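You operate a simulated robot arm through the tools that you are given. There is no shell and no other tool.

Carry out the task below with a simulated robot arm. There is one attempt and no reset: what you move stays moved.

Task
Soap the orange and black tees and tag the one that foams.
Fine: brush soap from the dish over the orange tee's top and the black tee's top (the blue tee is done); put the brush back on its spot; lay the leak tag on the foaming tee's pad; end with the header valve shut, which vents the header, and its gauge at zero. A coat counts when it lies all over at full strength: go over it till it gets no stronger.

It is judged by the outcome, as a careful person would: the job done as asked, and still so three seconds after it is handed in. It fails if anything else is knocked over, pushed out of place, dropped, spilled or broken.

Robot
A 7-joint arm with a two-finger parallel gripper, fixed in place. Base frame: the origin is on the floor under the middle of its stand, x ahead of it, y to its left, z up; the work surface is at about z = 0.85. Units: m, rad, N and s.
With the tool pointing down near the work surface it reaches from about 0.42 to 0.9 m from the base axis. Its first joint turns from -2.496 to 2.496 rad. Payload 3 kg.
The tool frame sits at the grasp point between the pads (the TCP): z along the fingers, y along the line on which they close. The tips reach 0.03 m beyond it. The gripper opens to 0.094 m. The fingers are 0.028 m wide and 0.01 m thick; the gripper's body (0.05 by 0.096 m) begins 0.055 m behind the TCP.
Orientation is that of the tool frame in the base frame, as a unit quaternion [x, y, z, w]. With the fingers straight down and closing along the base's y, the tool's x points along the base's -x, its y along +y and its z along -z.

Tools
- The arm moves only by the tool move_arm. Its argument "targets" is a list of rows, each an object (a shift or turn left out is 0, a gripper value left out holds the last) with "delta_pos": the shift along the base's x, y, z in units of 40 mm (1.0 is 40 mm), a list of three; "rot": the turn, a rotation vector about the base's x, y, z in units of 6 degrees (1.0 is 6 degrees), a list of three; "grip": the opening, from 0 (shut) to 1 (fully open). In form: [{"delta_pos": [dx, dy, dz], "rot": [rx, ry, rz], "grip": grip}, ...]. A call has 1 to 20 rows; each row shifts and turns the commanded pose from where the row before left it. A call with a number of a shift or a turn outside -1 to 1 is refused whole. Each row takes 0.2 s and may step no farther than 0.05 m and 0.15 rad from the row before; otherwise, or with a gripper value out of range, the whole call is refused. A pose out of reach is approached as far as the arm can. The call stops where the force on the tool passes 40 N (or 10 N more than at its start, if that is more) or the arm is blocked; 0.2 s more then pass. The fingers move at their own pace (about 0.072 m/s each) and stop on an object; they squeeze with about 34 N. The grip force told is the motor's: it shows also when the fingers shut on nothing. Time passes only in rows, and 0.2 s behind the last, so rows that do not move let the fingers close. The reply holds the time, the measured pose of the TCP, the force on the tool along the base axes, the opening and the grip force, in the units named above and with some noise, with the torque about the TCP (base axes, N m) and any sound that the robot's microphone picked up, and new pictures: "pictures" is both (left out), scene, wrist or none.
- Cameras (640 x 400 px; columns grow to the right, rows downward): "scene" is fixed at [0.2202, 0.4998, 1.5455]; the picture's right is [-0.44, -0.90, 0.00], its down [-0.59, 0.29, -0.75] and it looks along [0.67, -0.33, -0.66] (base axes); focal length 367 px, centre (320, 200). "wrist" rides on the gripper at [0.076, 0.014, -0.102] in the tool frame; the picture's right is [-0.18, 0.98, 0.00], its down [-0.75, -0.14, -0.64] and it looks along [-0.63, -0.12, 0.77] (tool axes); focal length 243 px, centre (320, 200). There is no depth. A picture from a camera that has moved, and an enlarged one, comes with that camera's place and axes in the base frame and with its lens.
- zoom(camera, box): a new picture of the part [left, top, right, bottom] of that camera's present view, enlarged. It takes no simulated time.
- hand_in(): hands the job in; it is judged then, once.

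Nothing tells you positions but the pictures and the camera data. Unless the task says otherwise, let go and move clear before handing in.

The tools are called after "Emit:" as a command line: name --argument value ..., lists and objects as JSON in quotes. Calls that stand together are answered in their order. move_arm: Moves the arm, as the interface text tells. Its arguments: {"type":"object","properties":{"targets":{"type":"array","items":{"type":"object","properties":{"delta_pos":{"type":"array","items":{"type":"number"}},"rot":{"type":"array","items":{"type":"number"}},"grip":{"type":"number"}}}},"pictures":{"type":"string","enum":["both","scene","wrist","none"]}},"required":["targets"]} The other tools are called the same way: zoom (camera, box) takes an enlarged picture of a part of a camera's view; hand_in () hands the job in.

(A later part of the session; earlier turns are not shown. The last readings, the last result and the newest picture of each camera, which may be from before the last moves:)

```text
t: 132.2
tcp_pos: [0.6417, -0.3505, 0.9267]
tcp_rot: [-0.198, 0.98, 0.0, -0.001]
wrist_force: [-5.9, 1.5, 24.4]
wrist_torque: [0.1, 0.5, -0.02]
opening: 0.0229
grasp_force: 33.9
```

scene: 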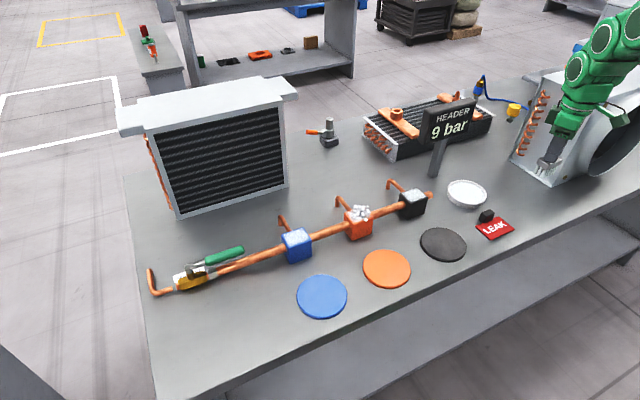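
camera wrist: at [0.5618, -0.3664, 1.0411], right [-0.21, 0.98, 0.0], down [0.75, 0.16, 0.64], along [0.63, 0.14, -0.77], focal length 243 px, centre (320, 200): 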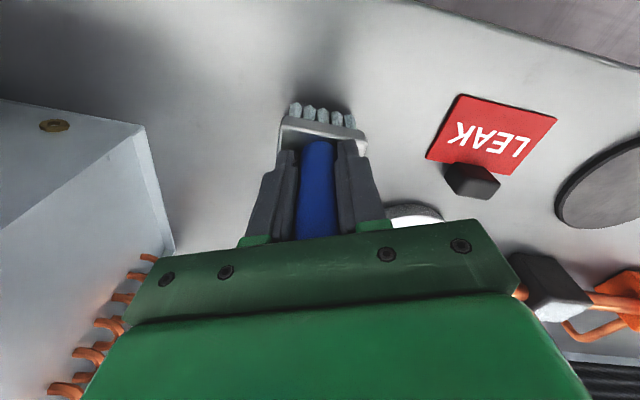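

The bristles are on the table. I'll ease off slightly and open the gripper.

Emit:
move_arm --targets '[{"delta_pos": [0, 0, 0.02]}, {"delta_pos": [0, 0, 0], "grip": 0.4}, {"delta_pos": [0, 0, 0], "grip": 0.7}, {"delta_pos": [0, 0, 0], "grip": 1}, {"delta_pos": [0, 0, 0], "grip": 1}, {"delta_pos": [0, 0, 0], "grip": 1}]' --pictures "wrist"

Emit:
zoom --camera "scene" --box '[505, 160, 569, 220]'

```text
t: 133.6
tcp_pos: [0.6404, -0.3492, 0.9243]
tcp_rot: [-0.198, 0.98, 0.001, 0.0]
wrist_force: [2.1, -3.8, 16.4]
wrist_torque: [0.17, 0.09, 0.03]
opening: 0.0941
grasp_force: 0.0
camera wrist: at [0.5666, -0.3667, 1.0297], right [-0.21, 0.98, 0.0], down [0.75, 0.16, 0.64], along [0.63, 0.14, -0.77], focal length 243 px, centre (320, 200)
```

wrist: 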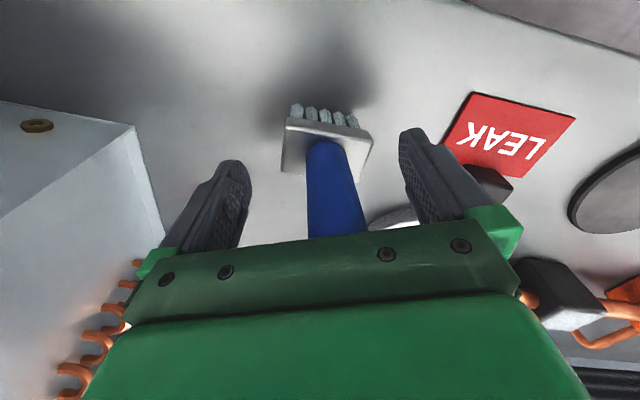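

```text
6.67 times, centred on (537, 190) of scene
camera zoom: at [0.2202, 0.4998, 1.5455], right [-0.44, -0.9, 0.0], down [-0.59, 0.29, -0.75], along [0.67, -0.33, -0.66], focal length 2446 px, centre (-1127, 267)
```

zoom: 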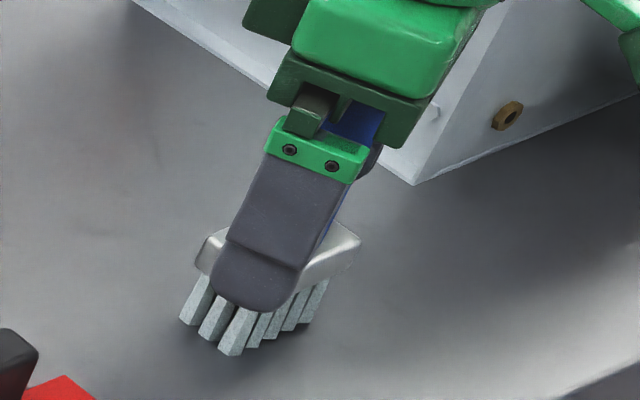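

The brush is released, and its handle top is just touching the palm. I'll rise straight up and check it.

Emit:
move_arm --targets '[{"delta_pos": [0, 0, 0.3]}, {"delta_pos": [0, 0, 0.8]}, {"delta_pos": [0, 0, 0.9]}, {"delta_pos": [0, 0, 0.9]}, {"delta_pos": [0, 0, 0.6]}, {"delta_pos": [0, 0, 0]}]' --pictures "both"

Emit:
zoom --camera "scene" --box '[505, 160, 569, 220]'

Emit:
zoom --camera "wrist" --box '[240, 20, 480, 170]'

```text
t: 135.0
tcp_pos: [0.6427, -0.3508, 1.0646]
tcp_rot: [-0.198, 0.98, 0.0, 0.0]
wrist_force: [0.2, 0.1, -0.6]
wrist_torque: [-0.02, -0.02, 0.0]
opening: 0.094
grasp_force: 0.1
camera wrist: at [0.5677, -0.3683, 1.1692], right [-0.21, 0.98, 0.0], down [0.75, 0.16, 0.64], along [0.63, 0.14, -0.77], focal length 243 px, centre (320, 200)
```

scene: 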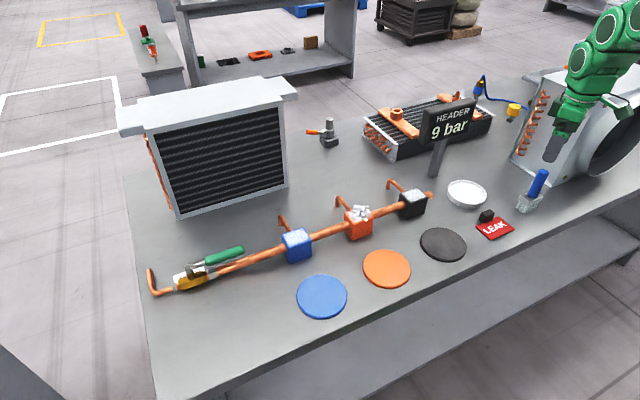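
wrist: 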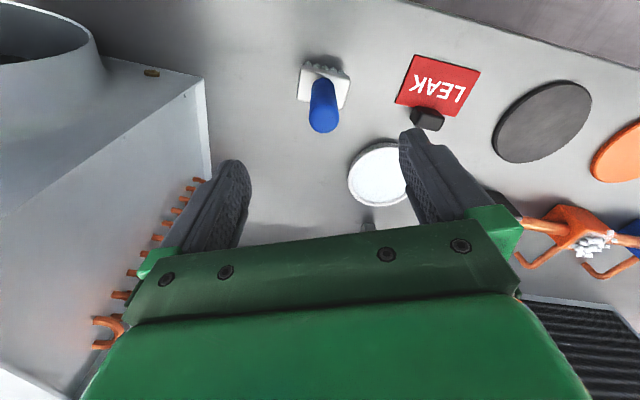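

```text
6.67 times, centred on (537, 190) of scene
camera zoom: at [0.2202, 0.4998, 1.5455], right [-0.44, -0.9, 0.0], down [-0.59, 0.29, -0.75], along [0.67, -0.33, -0.66], focal length 2446 px, centre (-1127, 267)
```

zoom: 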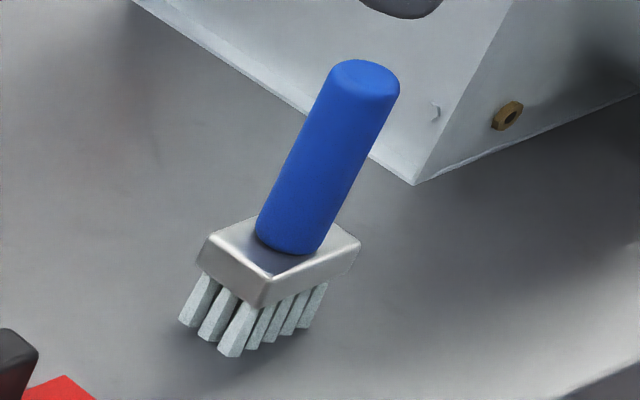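

```text
2.67 times, centred on (360, 95) of wrist
camera zoom: at [0.5677, -0.3683, 1.1692], right [-0.21, 0.98, 0.0], down [0.75, 0.16, 0.64], along [0.63, 0.14, -0.77], focal length 647 px, centre (213, 480)
```

zoom: 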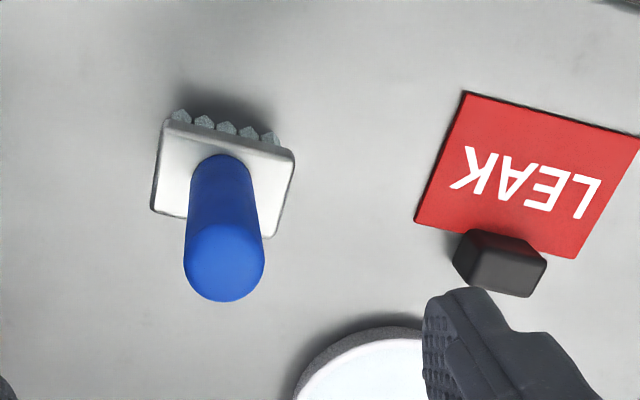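

The brush is back on its spot. Next is the LEAK tag: its black knob is near (0.656, -0.208). I'll turn the hand straight and hover above it.

Emit:
move_arm --targets '[{"delta_pos": [0.083, 0.893, 0], "rot": [0, 0, -0.95]}, {"delta_pos": [0.083, 0.893, 0], "rot": [0, 0, -0.95]}, {"delta_pos": [0.083, 0.893, 0], "rot": [0, 0, -0.95]}, {"delta_pos": [0.083, 0.893, 0], "rot": [0, 0, -0.95]}, {"delta_pos": [0, 0, -0.5]}, {"delta_pos": [0, 0, -0.5]}, {"delta_pos": [0, 0, 0]}]' --pictures "both"

Emit:
zoom --camera "wrist" --box '[240, 10, 400, 130]'

Emit:
zoom --camera "scene" --box '[465, 195, 529, 245]'

```text
t: 136.6
tcp_pos: [0.6538, -0.2056, 1.0244]
tcp_rot: [-0.001, 1.0, 0.001, 0.0]
wrist_force: [0.6, -0.5, 0.2]
wrist_torque: [-0.01, -0.04, 0.0]
opening: 0.094
grasp_force: 0.1
camera wrist: at [0.5785, -0.1935, 1.129], right [0.18, 0.98, 0.0], down [0.75, -0.14, 0.64], along [0.63, -0.12, -0.77], focal length 243 px, centre (320, 200)
```

scene: 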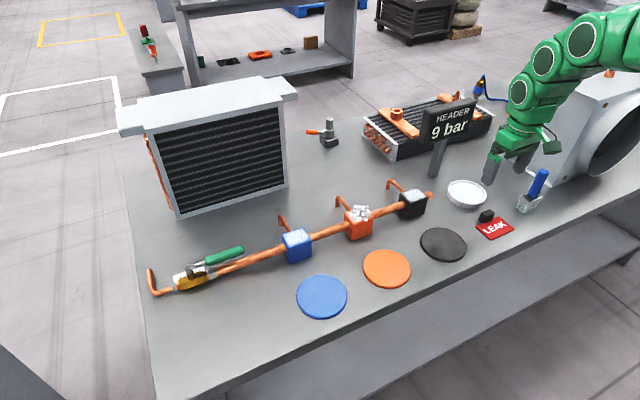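
wrist: 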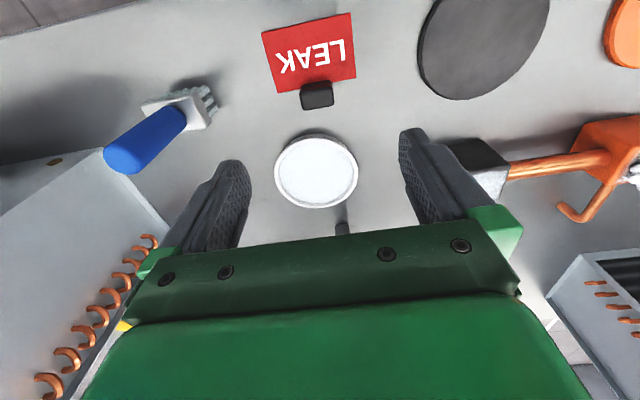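

```text
3.33 times, centred on (320, 70) of wrist
camera zoom: at [0.5785, -0.1935, 1.129], right [0.18, 0.98, 0.0], down [0.75, -0.14, 0.64], along [0.63, -0.12, -0.77], focal length 809 px, centre (320, 633)
```

zoom: 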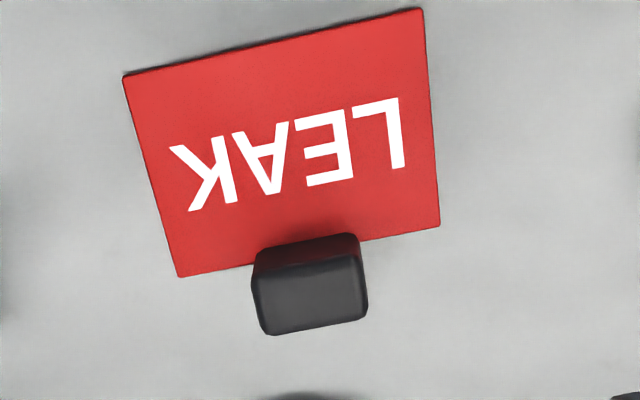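

```text
8.00 times, centred on (497, 220) of scene
camera zoom: at [0.2202, 0.4998, 1.5455], right [-0.44, -0.9, 0.0], down [-0.59, 0.29, -0.75], along [0.67, -0.33, -0.66], focal length 2936 px, centre (-1096, 40)
```

zoom: 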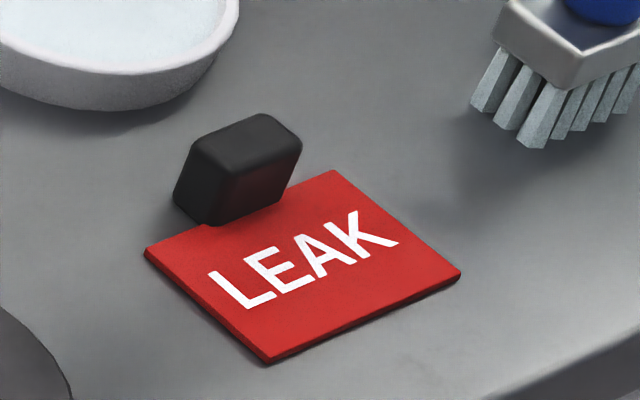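

The knob is about 30×18 mm at roughly (0.656, -0.2095), with the plate centre about 36 mm closer to the base. I'll lower over it.

Emit:
move_arm --targets '[{"delta_pos": [0.055, -0.09, -0.8]}, {"delta_pos": [0, 0, -0.9]}, {"delta_pos": [0, 0, -0.9]}, {"delta_pos": [0, 0, -0.7]}, {"delta_pos": [0, 0, 0]}]' --pictures "both"

Emit:
zoom --camera "scene" --box '[457, 180, 537, 230]'

```text
t: 137.8
tcp_pos: [0.6558, -0.2087, 0.8957]
tcp_rot: [0.0, 1.0, 0.001, 0.0]
wrist_force: [0.3, -0.4, 0.1]
wrist_torque: [0.01, -0.01, 0.01]
opening: 0.0938
grasp_force: 0.0
camera wrist: at [0.5808, -0.1962, 1.0001], right [0.18, 0.98, 0.0], down [0.75, -0.14, 0.64], along [0.63, -0.12, -0.77], focal length 243 px, centre (320, 200)
```

scene: 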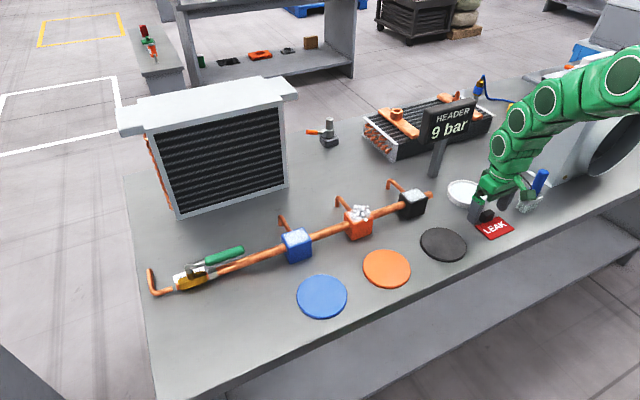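
wrist: 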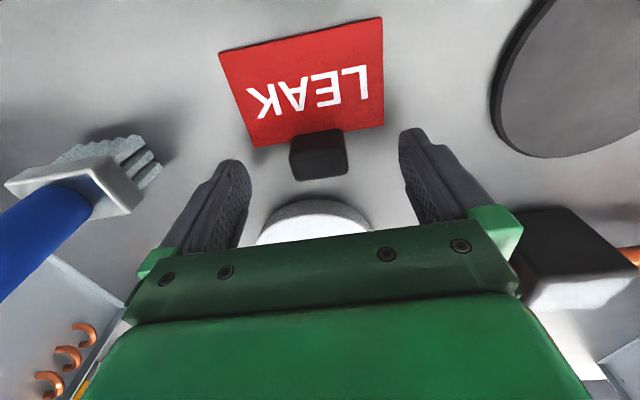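

```text
8.00 times, centred on (497, 205) of scene
camera zoom: at [0.2202, 0.4998, 1.5455], right [-0.44, -0.9, 0.0], down [-0.59, 0.29, -0.75], along [0.67, -0.33, -0.66], focal length 2936 px, centre (-1096, 160)
```

zoom: 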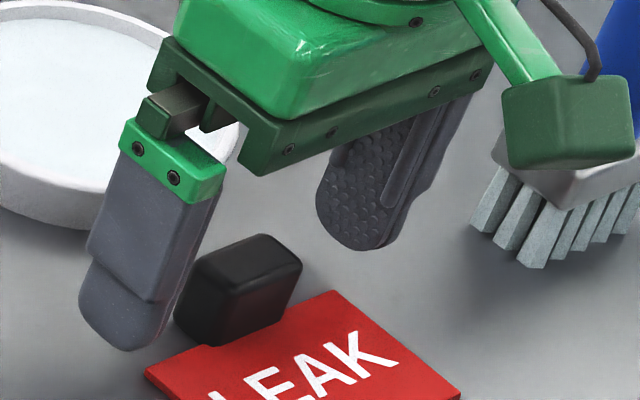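

Emit:
move_arm --targets '[{"delta_pos": [0, 0, -0.13]}, {"delta_pos": [0, 0, 0], "grip": 0.4}, {"delta_pos": [0, 0, 0], "grip": 0}, {"delta_pos": [0, 0, 0], "grip": 0}, {"delta_pos": [0, 0, 0], "grip": 0}, {"delta_pos": [0, 0, 0], "grip": 0}]' --pictures "wrist"

Emit:
zoom --camera "scene" --box '[457, 190, 537, 240]'

```text
t: 139.2
tcp_pos: [0.6568, -0.2096, 0.8901]
tcp_rot: [0.0, 1.0, 0.001, 0.0]
wrist_force: [-0.1, 1.1, -1.1]
wrist_torque: [0.01, -0.02, -0.01]
opening: 0.0327
grasp_force: 33.9
camera wrist: at [0.581, -0.1965, 0.9945], right [0.18, 0.98, 0.0], down [0.75, -0.14, 0.64], along [0.63, -0.12, -0.77], focal length 243 px, centre (320, 200)
```

wrist: 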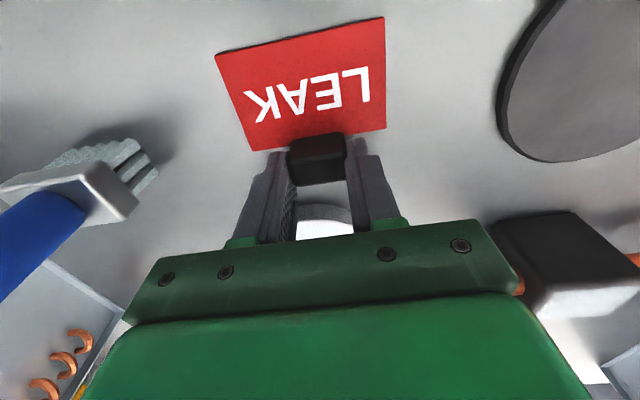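

```text
8.00 times, centred on (497, 215) of scene
camera zoom: at [0.2202, 0.4998, 1.5455], right [-0.44, -0.9, 0.0], down [-0.59, 0.29, -0.75], along [0.67, -0.33, -0.66], focal length 2936 px, centre (-1096, 80)
```

zoom: 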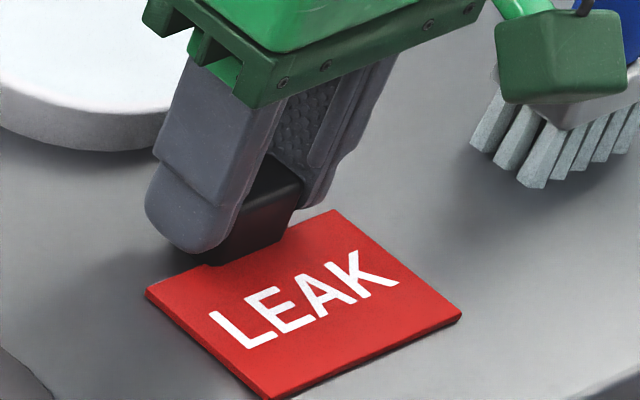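

The tag is gripped. I'll lift it and carry it over the orange pad.

Emit:
move_arm --targets '[{"delta_pos": [0, 0, 0.4]}, {"delta_pos": [0, 0, 0.8]}, {"delta_pos": [0, 0, 0.8]}, {"delta_pos": [0.058, 0.911, 0]}, {"delta_pos": [0.058, 0.911, 0]}, {"delta_pos": [0.058, 0.911, 0]}, {"delta_pos": [0.058, 0.911, 0]}, {"delta_pos": [0.058, 0.911, 0]}, {"delta_pos": [0.058, 0.911, 0]}, {"delta_pos": [0.058, 0.911, 0]}, {"delta_pos": [0.058, 0.911, 0]}, {"delta_pos": [0.058, 0.911, 0]}, {"delta_pos": [0, 0, 0]}]' --pictures "both"

Emit:
zoom --camera "scene" --box '[320, 200, 448, 300]'

```text
t: 142.0
tcp_pos: [0.6795, 0.1171, 0.969]
tcp_rot: [-0.001, 1.0, 0.001, 0.0]
wrist_force: [-0.4, 0.5, 0.0]
wrist_torque: [0.0, -0.02, 0.05]
opening: 0.0326
grasp_force: 33.9
camera wrist: at [0.6032, 0.1307, 1.0724], right [0.18, 0.98, 0.0], down [0.75, -0.14, 0.64], along [0.63, -0.12, -0.77], focal length 243 px, centre (320, 200)
```

scene: 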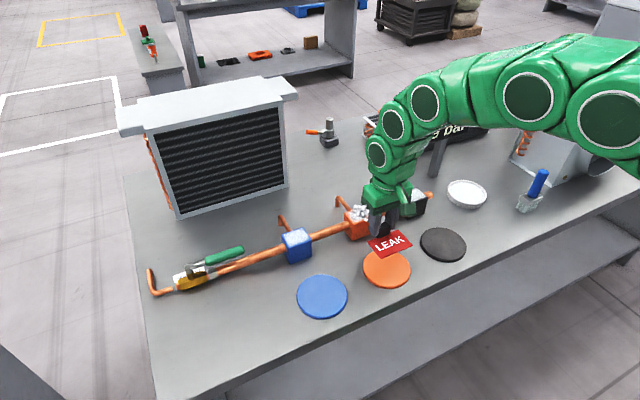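
wrist: 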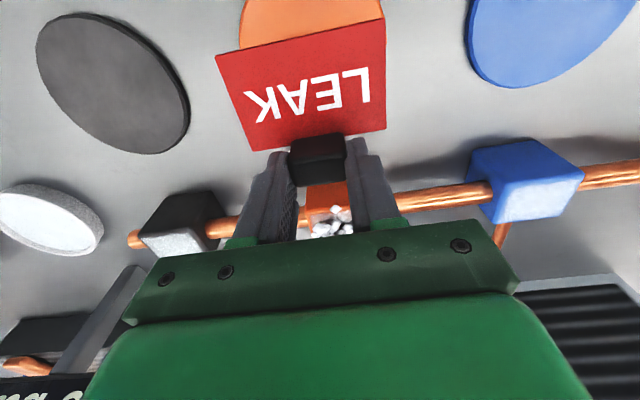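

```text
4.00 times, centred on (384, 250) of scene
camera zoom: at [0.2202, 0.4998, 1.5455], right [-0.44, -0.9, 0.0], down [-0.59, 0.29, -0.75], along [0.67, -0.33, -0.66], focal length 1468 px, centre (64, 0)
```

zoom: 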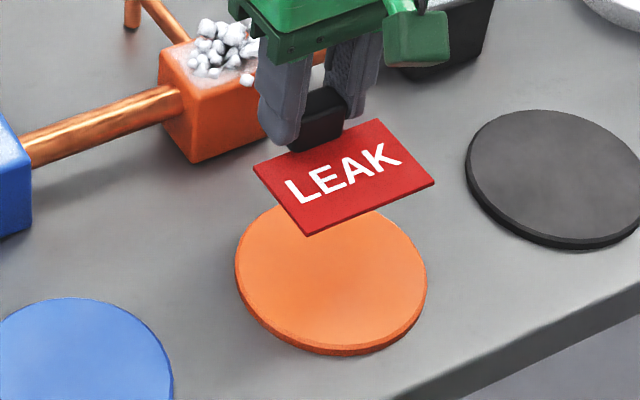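

The tag is level. The orange pad's centre is at about (0.639, 0.119), so I'll adjust slightly and lower it.

Emit:
move_arm --targets '[{"delta_pos": [-0.06, 0.06, -0.7]}, {"delta_pos": [0, 0, -0.7]}, {"delta_pos": [0, 0, -0.3]}, {"delta_pos": [0, 0, 0]}]' --pictures "both"

Emit:
zoom --camera "scene" --box '[320, 200, 448, 300]'

```text
t: 143.0
tcp_pos: [0.6764, 0.1208, 0.8996]
tcp_rot: [-0.001, 1.0, 0.001, 0.001]
wrist_force: [-0.9, -0.1, -0.1]
wrist_torque: [-0.01, -0.01, -0.02]
opening: 0.033
grasp_force: 33.6
camera wrist: at [0.6009, 0.133, 1.0049], right [0.18, 0.98, 0.0], down [0.75, -0.14, 0.64], along [0.63, -0.12, -0.77], focal length 243 px, centre (320, 200)
```

scene: 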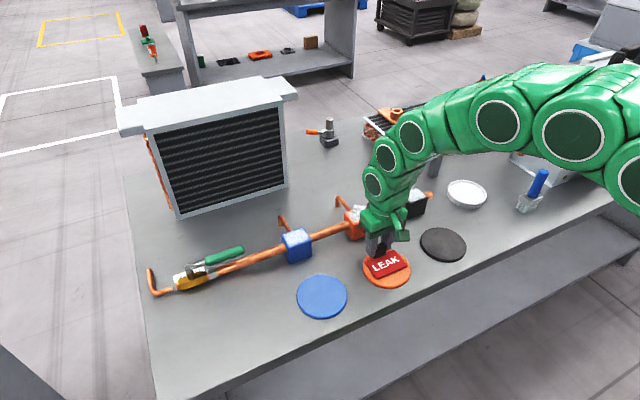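
wrist: 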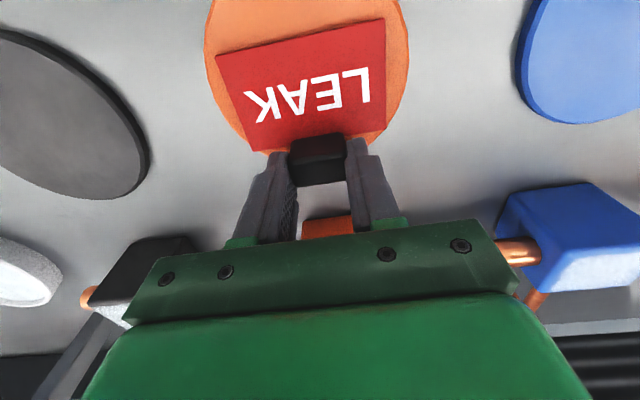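

```text
4.00 times, centred on (384, 250) of scene
camera zoom: at [0.2202, 0.4998, 1.5455], right [-0.44, -0.9, 0.0], down [-0.59, 0.29, -0.75], along [0.67, -0.33, -0.66], focal length 1468 px, centre (64, 0)
```

zoom: 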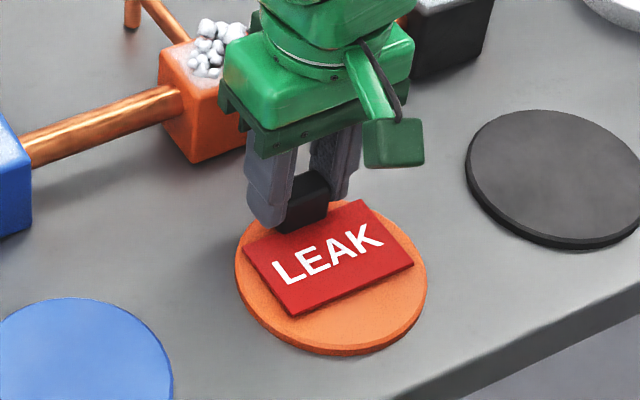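

Emit:
move_arm --targets '[{"delta_pos": [-0.18, 0.03, 0]}, {"delta_pos": [0, 0, -0.05]}, {"delta_pos": [0, 0, 0]}]' --pictures "none"

Emit:
move_arm --targets '[{"delta_pos": [0, 0, -0.04]}, {"delta_pos": [0, 0, 0]}]' --pictures "none"

Emit:
zoom --camera "scene" --box '[320, 200, 448, 300]'

```text
t: 143.8
tcp_pos: [0.669, 0.1204, 0.8997]
tcp_rot: [-0.001, 1.0, 0.001, -0.001]
wrist_force: [-0.3, 0.6, -0.8]
wrist_torque: [-0.01, 0.0, 0.02]
opening: 0.0327
grasp_force: 34.0
```

```text
t: 144.4
tcp_pos: [0.6686, 0.1211, 0.8977]
tcp_rot: [0.0, 1.0, 0.001, 0.0]
wrist_force: [-6.4, -0.5, 23.7]
wrist_torque: [-0.06, 0.43, -0.01]
opening: 0.0328
grasp_force: 33.9
```

```text
4.00 times, centred on (384, 250) of scene
camera zoom: at [0.2202, 0.4998, 1.5455], right [-0.44, -0.9, 0.0], down [-0.59, 0.29, -0.75], along [0.67, -0.33, -0.66], focal length 1468 px, centre (64, 0)
```

zoom: 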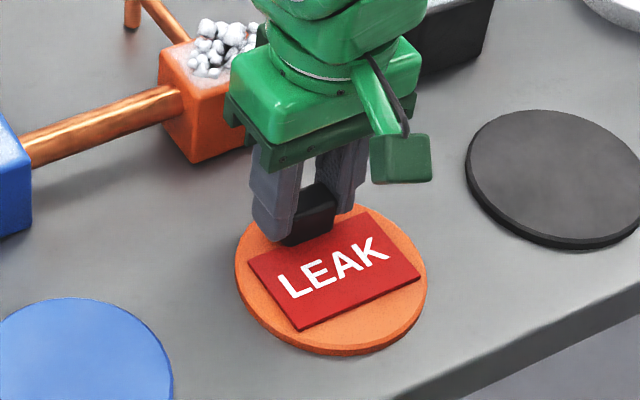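

The tag is down on the pad and centred. I'll release it and rise.

Emit:
move_arm --targets '[{"delta_pos": [0, 0, 0.02]}, {"delta_pos": [0, 0, 0], "grip": 0.5}, {"delta_pos": [0, 0, 0], "grip": 1}, {"delta_pos": [0, 0, 0], "grip": 1}, {"delta_pos": [0, 0, 0], "grip": 1}, {"delta_pos": [0, 0, 0.6]}, {"delta_pos": [0, 0, 0.9]}, {"delta_pos": [0, 0, 0.9]}, {"delta_pos": [0, 0, 0.9]}, {"delta_pos": [0, 0, 0]}]' --pictures "both"

Emit:
zoom --camera "scene" --box '[320, 200, 448, 300]'

Emit:
zoom --camera "scene" --box '[140, 220, 300, 320]'

```text
t: 146.6
tcp_pos: [0.6667, 0.1211, 1.0275]
tcp_rot: [-0.001, 1.0, 0.0, -0.001]
wrist_force: [-0.4, -0.3, -0.3]
wrist_torque: [-0.02, -0.02, 0.0]
opening: 0.0941
grasp_force: 0.0
camera wrist: at [0.5912, 0.1348, 1.1322], right [0.18, 0.98, 0.0], down [0.75, -0.14, 0.64], along [0.63, -0.12, -0.77], focal length 243 px, centre (320, 200)
```

scene: 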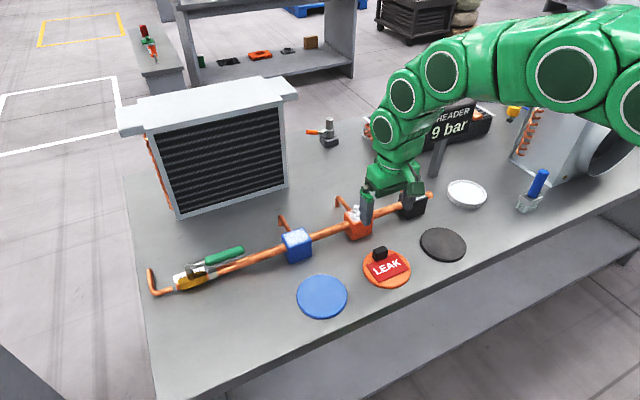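
wrist: 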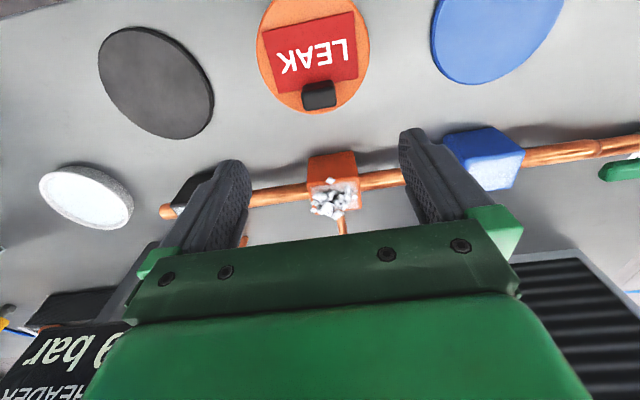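

```text
4.00 times, centred on (384, 250) of scene
camera zoom: at [0.2202, 0.4998, 1.5455], right [-0.44, -0.9, 0.0], down [-0.59, 0.29, -0.75], along [0.67, -0.33, -0.66], focal length 1468 px, centre (64, 0)
```

zoom: 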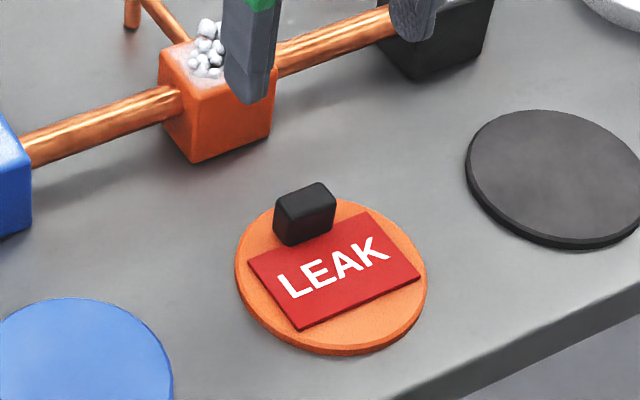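

```text
4.00 times, centred on (220, 270) of scene
camera zoom: at [0.2202, 0.4998, 1.5455], right [-0.44, -0.9, 0.0], down [-0.59, 0.29, -0.75], along [0.67, -0.33, -0.66], focal length 1468 px, centre (720, -80)
```

zoom: 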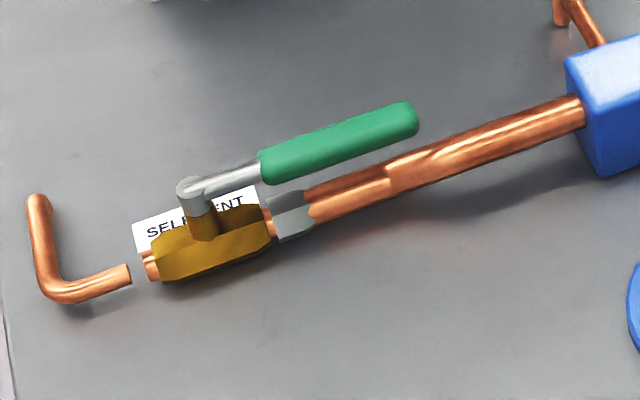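

The tag lies on the orange pad. Next is the valve: the stem is near (0.777, 0.534) and the lever runs toward -y along the pipe at z of about 0.925. I'll turn the hand 90° and hover over the lever to straddle it.

Emit:
move_arm --targets '[{"delta_pos": [0.18, 0.52, 0.05], "rot": [0, 0, 1], "grip": 0.6}, {"delta_pos": [0.18, 0.52, 0.05], "rot": [0, 0, 1]}, {"delta_pos": [0.18, 0.52, 0.05], "rot": [0, 0, 1]}, {"delta_pos": [0.18, 0.52, 0.05], "rot": [0, 0, 1]}, {"delta_pos": [0.18, 0.52, 0], "rot": [0, 0, 1]}, {"delta_pos": [0.18, 0.52, 0], "rot": [0, 0, 1]}, {"delta_pos": [0.18, 0.52, 0], "rot": [0, 0, 1]}, {"delta_pos": [0.18, 0.52, 0], "rot": [0, 0, 1]}, {"delta_pos": [0.18, 0.52, 0], "rot": [0, 0, 1]}, {"delta_pos": [0.18, 0.52, 0], "rot": [0, 0, 1]}, {"delta_pos": [0.18, 0.52, 0], "rot": [0, 0, 1]}, {"delta_pos": [0.18, 0.52, 0], "rot": [0, 0, 1]}, {"delta_pos": [0.18, 0.52, 0], "rot": [0, 0, 1]}, {"delta_pos": [0.18, 0.52, 0], "rot": [0, 0, 1]}, {"delta_pos": [0.18, 0.52, 0], "rot": [0, 0, 1]}, {"delta_pos": [0, 0, 0]}]' --pictures "both"

Emit:
zoom --camera "scene" --box '[140, 170, 332, 290]'

```text
t: 150.0
tcp_pos: [0.7557, 0.4244, 1.0189]
tcp_rot: [0.708, -0.706, -0.001, 0.001]
wrist_force: [0.2, 0.7, 0.3]
wrist_torque: [0.02, -0.01, 0.0]
opening: 0.0565
grasp_force: 0.0
out of reach, approached as far as the arm can: row 15
camera wrist: at [0.7433, 0.3469, 1.1224], right [-0.98, 0.18, 0.0], down [0.14, 0.75, 0.64], along [0.12, 0.63, -0.77], focal length 243 px, centre (320, 200)
```

scene: 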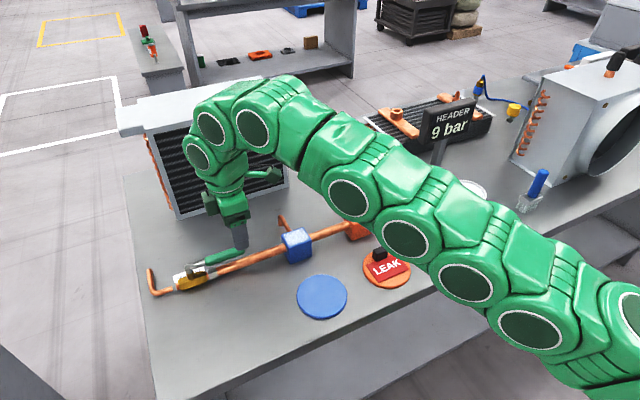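
wrist: 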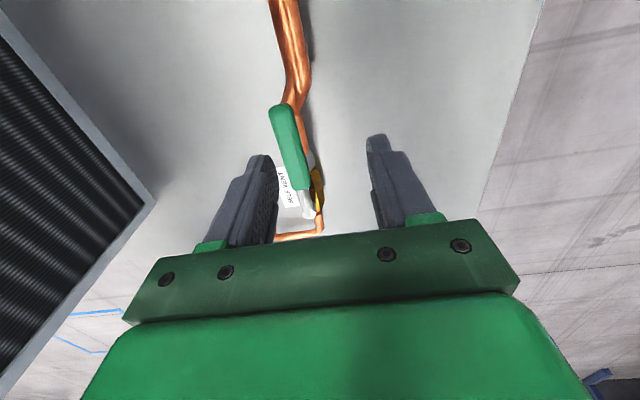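

```text
3.33 times, centred on (236, 230) of scene
camera zoom: at [0.2202, 0.4998, 1.5455], right [-0.44, -0.9, 0.0], down [-0.59, 0.29, -0.75], along [0.67, -0.33, -0.66], focal length 1223 px, centre (600, 100)
```

zoom: 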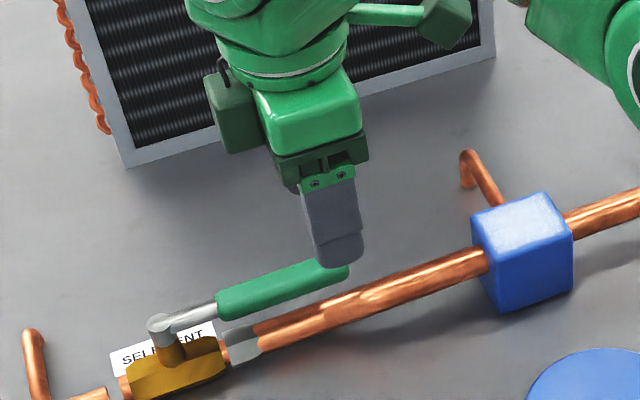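

The arm ran out of reach slightly short. I'll lower a little while staying above the lever and see if reach improves.

Emit:
move_arm --targets '[{"delta_pos": [0, 0, -0.5]}, {"delta_pos": [0, 0, -0.5]}, {"delta_pos": [0, 0, 0]}]' --pictures "wrist"

Emit:
zoom --camera "scene" --box '[140, 190, 300, 290]'

```text
t: 150.8
tcp_pos: [0.7558, 0.4231, 0.9778]
tcp_rot: [0.707, -0.707, -0.001, 0.002]
wrist_force: [0.5, -0.2, -0.1]
wrist_torque: [0.03, -0.05, -0.02]
opening: 0.0567
grasp_force: 0.1
camera wrist: at [0.7426, 0.3474, 1.0821], right [-0.98, 0.18, 0.0], down [0.14, 0.75, 0.64], along [0.12, 0.63, -0.77], focal length 243 px, centre (320, 200)
```

wrist: 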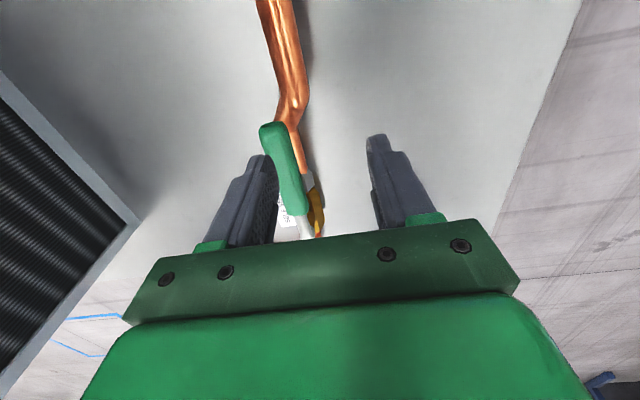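

```text
4.00 times, centred on (220, 240) of scene
camera zoom: at [0.2202, 0.4998, 1.5455], right [-0.44, -0.9, 0.0], down [-0.59, 0.29, -0.75], along [0.67, -0.33, -0.66], focal length 1468 px, centre (720, 40)
```

zoom: 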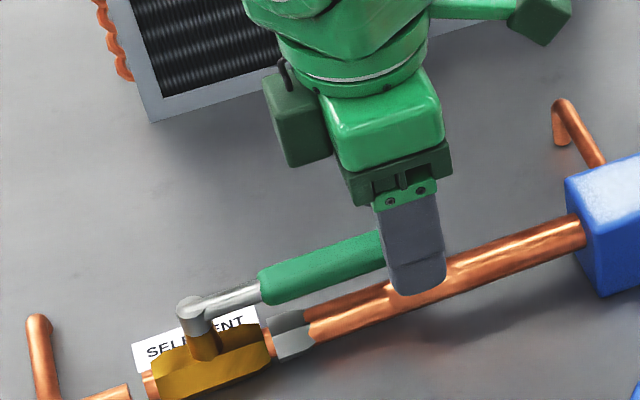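

Emit:
move_arm --targets '[{"delta_pos": [0.35, 0.05, 0]}, {"delta_pos": [0.35, 0.05, 0]}, {"delta_pos": [0, 0, 0]}]' --pictures "wrist"

```text
t: 151.6
tcp_pos: [0.78, 0.4271, 0.9769]
tcp_rot: [0.708, -0.707, 0.0, 0.001]
wrist_force: [0.1, -0.1, -0.2]
wrist_torque: [-0.01, -0.02, 0.02]
opening: 0.0563
grasp_force: 0.0
out of reach, approached as far as the arm can: row 2
camera wrist: at [0.7673, 0.35, 1.0814], right [-0.98, 0.18, 0.0], down [0.14, 0.75, 0.64], along [0.12, 0.63, -0.77], focal length 243 px, centre (320, 200)
```

wrist: 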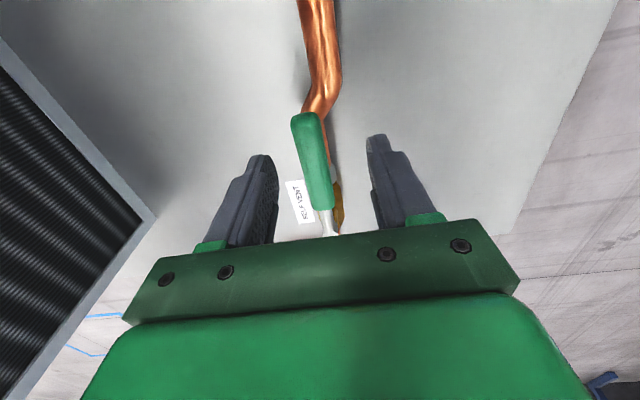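

The lever is between the fingers. I'll lower around it, keeping the tips above the pipe.

Emit:
move_arm --targets '[{"delta_pos": [0, 0, -0.4]}, {"delta_pos": [0.05, 0.1, -0.4]}, {"delta_pos": [0, 0, -0.2]}, {"delta_pos": [0, 0, 0]}]' --pictures "both"

Emit:
zoom --camera "scene" --box '[140, 190, 300, 290]'

```text
t: 152.6
tcp_pos: [0.7843, 0.4318, 0.9386]
tcp_rot: [0.708, -0.706, 0.001, 0.001]
wrist_force: [0.4, -0.1, -0.1]
wrist_torque: [-0.01, -0.02, -0.01]
opening: 0.0561
grasp_force: 0.0
camera wrist: at [0.7707, 0.3537, 1.0424], right [-0.98, 0.18, 0.0], down [0.14, 0.75, 0.64], along [0.12, 0.63, -0.77], focal length 243 px, centre (320, 200)
```

scene: 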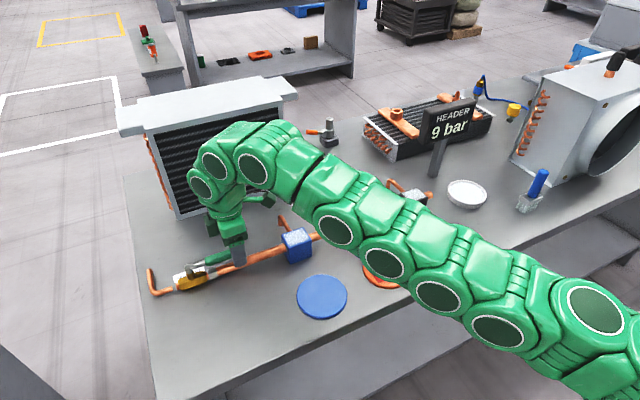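
wrist: 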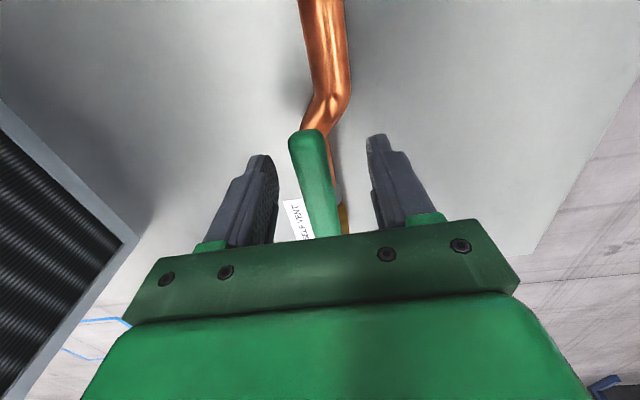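

```text
4.00 times, centred on (220, 240) of scene
camera zoom: at [0.2202, 0.4998, 1.5455], right [-0.44, -0.9, 0.0], down [-0.59, 0.29, -0.75], along [0.67, -0.33, -0.66], focal length 1468 px, centre (720, 40)
```

zoom: 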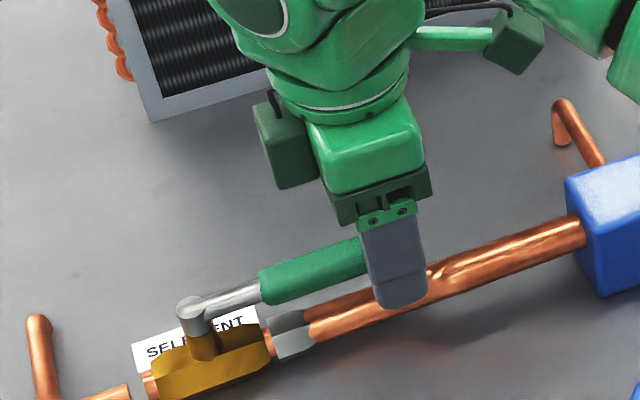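

The fingers straddle the lever. I'll narrow the gap and start swinging the lever clockwise toward the robot along its arc.

Emit:
move_arm --targets '[{"delta_pos": [0, 0, 0], "grip": 0.4}, {"delta_pos": [0, 0, 0]}, {"delta_pos": [-0.269, 0.0142, 0], "rot": [0, 0, -1]}, {"delta_pos": [-0.266, 0.0422, 0], "rot": [0, 0, -1]}, {"delta_pos": [-0.26, 0.0695, 0], "rot": [0, 0, -1]}, {"delta_pos": [-0.2516, 0.0968, 0], "rot": [0, 0, -1]}, {"delta_pos": [0, 0, 0]}]' --pictures "both"

Emit:
zoom --camera "scene" --box '[140, 190, 300, 290]'

```text
t: 154.2
tcp_pos: [0.7428, 0.4378, 0.9382]
tcp_rot: [-0.545, 0.838, 0.001, -0.001]
wrist_force: [1.0, 0.6, 0.5]
wrist_torque: [0.0, 0.01, 0.01]
opening: 0.0376
grasp_force: 0.1
camera wrist: at [0.6994, 0.3742, 1.0423], right [-0.82, 0.57, 0.0], down [0.44, 0.63, 0.64], along [0.36, 0.53, -0.77], focal length 243 px, centre (320, 200)
```

scene: 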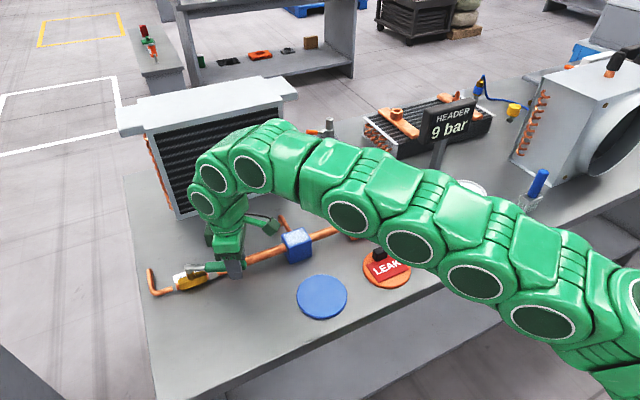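
wrist: 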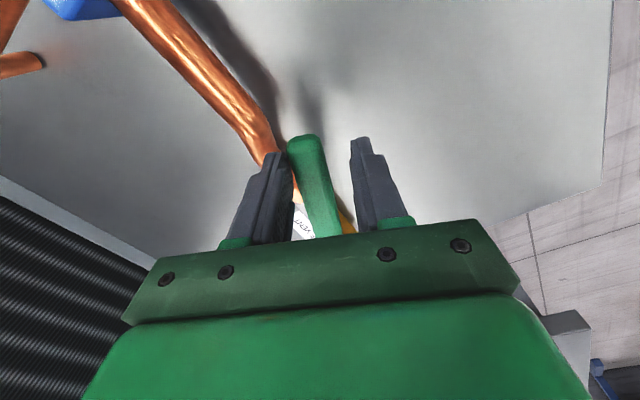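

```text
4.00 times, centred on (220, 240) of scene
camera zoom: at [0.2202, 0.4998, 1.5455], right [-0.44, -0.9, 0.0], down [-0.59, 0.29, -0.75], along [0.67, -0.33, -0.66], focal length 1468 px, centre (720, 40)
```

zoom: 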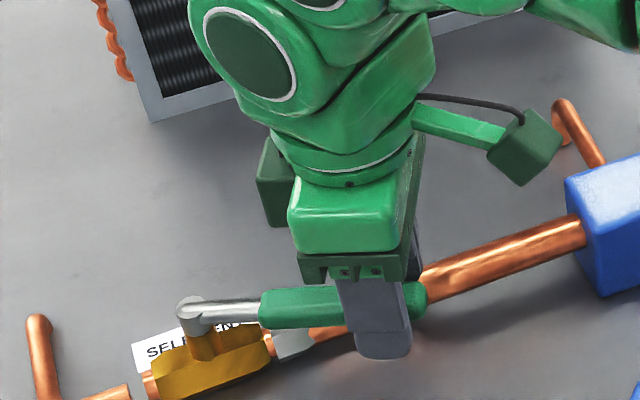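

The lever turns freely in this direction. I'll continue through the rest of the quarter turn.

Emit:
move_arm --targets '[{"delta_pos": [-0.2402, 0.1223, 0], "rot": [0, 0, -1]}, {"delta_pos": [-0.2261, 0.1468, 0], "rot": [0, 0, -1]}, {"delta_pos": [-0.2094, 0.1697, 0], "rot": [0, 0, -1]}, {"delta_pos": [-0.1906, 0.1906, 0], "rot": [0, 0, -1]}, {"delta_pos": [-0.1697, 0.2094, 0], "rot": [0, 0, -1]}, {"delta_pos": [-0.1468, 0.2261, 0], "rot": [0, 0, -1]}, {"delta_pos": [-0.1223, 0.2402, 0], "rot": [0, 0, -1]}, {"delta_pos": [-0.0968, 0.2516, 0], "rot": [0, 0, -1]}, {"delta_pos": [-0.0695, 0.26, 0], "rot": [0, 0, -1]}, {"delta_pos": [0, 0, 0]}]' --pictures "both"

Emit:
zoom --camera "scene" --box '[140, 210, 300, 310]'

```text
t: 156.4
tcp_pos: [0.6811, 0.5118, 0.9367]
tcp_rot: [-0.105, 0.995, 0.001, 0.001]
wrist_force: [0.3, -0.3, -0.2]
wrist_torque: [0.02, -0.03, -0.02]
opening: 0.0377
grasp_force: 0.1
camera wrist: at [0.6051, 0.5089, 1.0418], right [-0.02, 1.0, 0.0], down [0.77, 0.02, 0.64], along [0.64, 0.02, -0.77], focal length 243 px, centre (320, 200)
```

scene: 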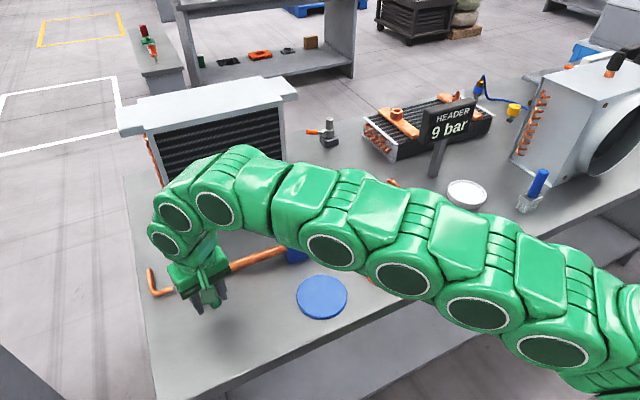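
wrist: 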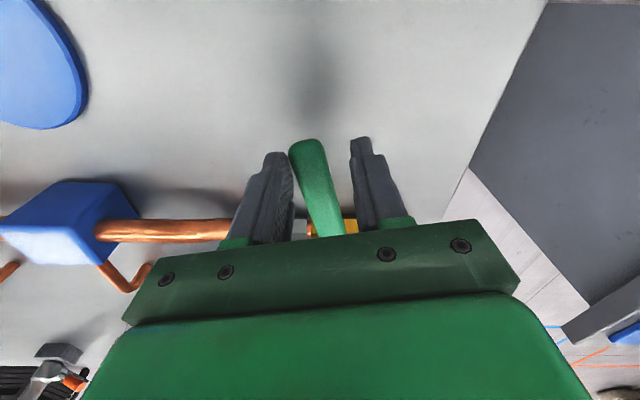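

```text
4.00 times, centred on (220, 260) of scene
camera zoom: at [0.2202, 0.4998, 1.5455], right [-0.44, -0.9, 0.0], down [-0.59, 0.29, -0.75], along [0.67, -0.33, -0.66], focal length 1468 px, centre (720, -40)
```

zoom: 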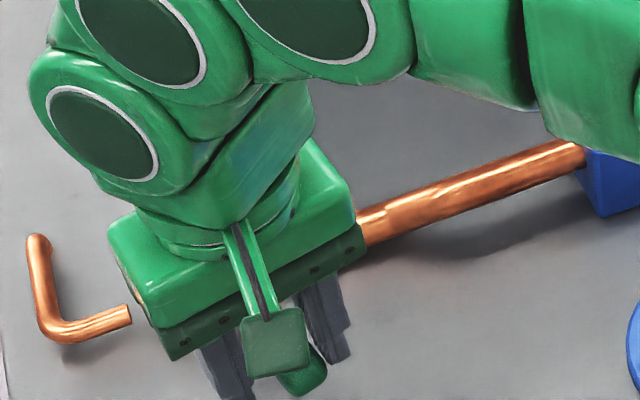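

Emit:
move_arm --targets '[{"delta_pos": [-0.0422, 0.266, 0], "rot": [0, 0, -1]}, {"delta_pos": [-0.0142, 0.269, 0], "rot": [0, 0, -1]}, {"delta_pos": [0, 0.15, 0]}, {"delta_pos": [0, 0.15, 0]}, {"delta_pos": [0, 0, 0]}]' --pictures "both"

```text
t: 157.6
tcp_pos: [0.6801, 0.5444, 0.9374]
tcp_rot: [-0.001, 1.0, 0.001, 0.0]
wrist_force: [-0.5, -3.7, 1.8]
wrist_torque: [-0.12, 0.0, -0.1]
opening: 0.04
grasp_force: 1.9
camera wrist: at [0.6047, 0.5578, 1.0428], right [0.18, 0.98, 0.0], down [0.75, -0.14, 0.64], along [0.63, -0.12, -0.77], focal length 243 px, centre (320, 200)
```

scene: 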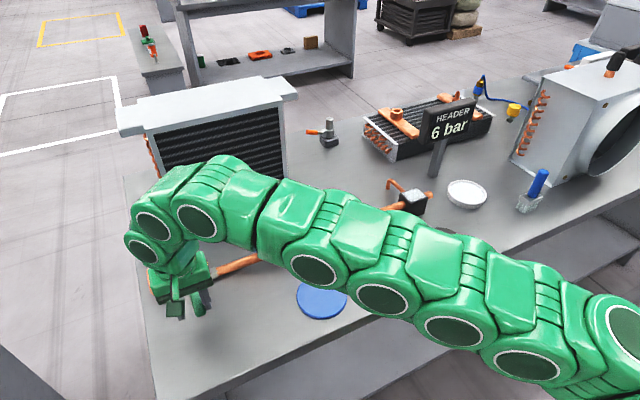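
wrist: 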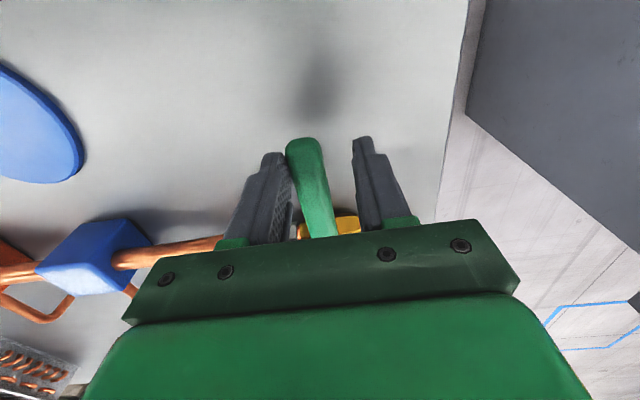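

The gauge is dropping, now at 6 bar, and I feel the end stop. I'll press slightly more and watch the gauge.

Emit:
move_arm --targets '[{"delta_pos": [0, 0.05, 0]}, {"delta_pos": [0, 0, 0]}, {"delta_pos": [0, 0, 0]}, {"delta_pos": [0, 0, 0]}, {"delta_pos": [0, 0, 0]}, {"delta_pos": [0, 0, 0]}]' --pictures "both"

Emit:
zoom --camera "scene" --box '[400, 90, 500, 150]'

```text
t: 159.0
tcp_pos: [0.6792, 0.5459, 0.9377]
tcp_rot: [0.0, 1.0, 0.0, 0.0]
wrist_force: [2.9, -10.2, 1.3]
wrist_torque: [-0.29, -0.12, -0.06]
opening: 0.0433
grasp_force: 4.8
camera wrist: at [0.6044, 0.5598, 1.0418], right [0.18, 0.98, 0.0], down [0.75, -0.14, 0.64], along [0.63, -0.12, -0.77], focal length 243 px, centre (320, 200)
```

scene: 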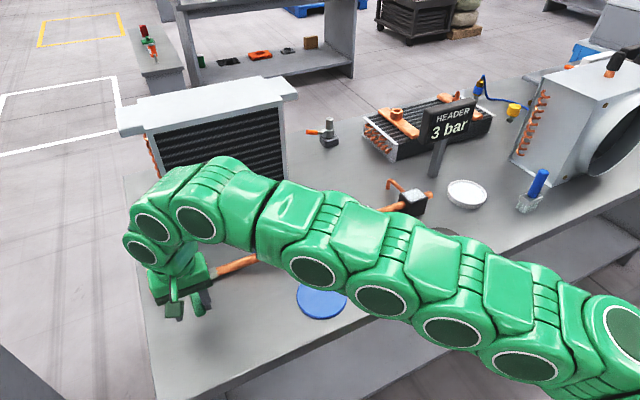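
wrist: 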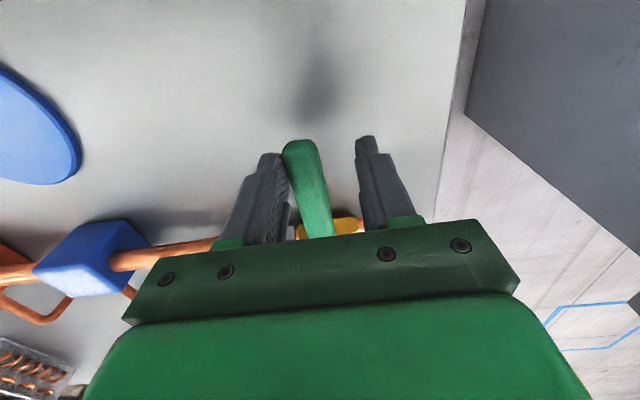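

```text
6.40 times, centred on (450, 120) of scene
camera zoom: at [0.2202, 0.4998, 1.5455], right [-0.44, -0.9, 0.0], down [-0.59, 0.29, -0.75], along [0.67, -0.33, -0.66], focal length 2349 px, centre (-512, 712)
```

zoom: 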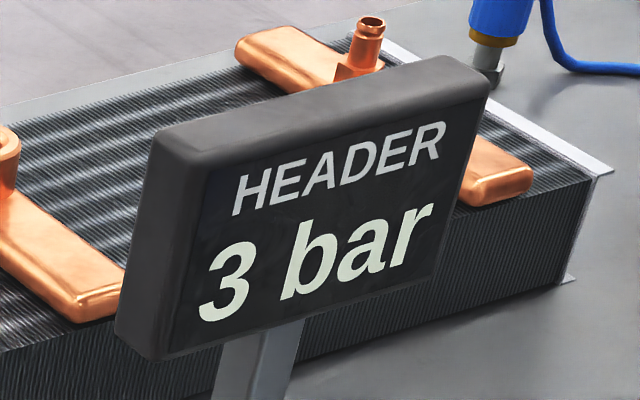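

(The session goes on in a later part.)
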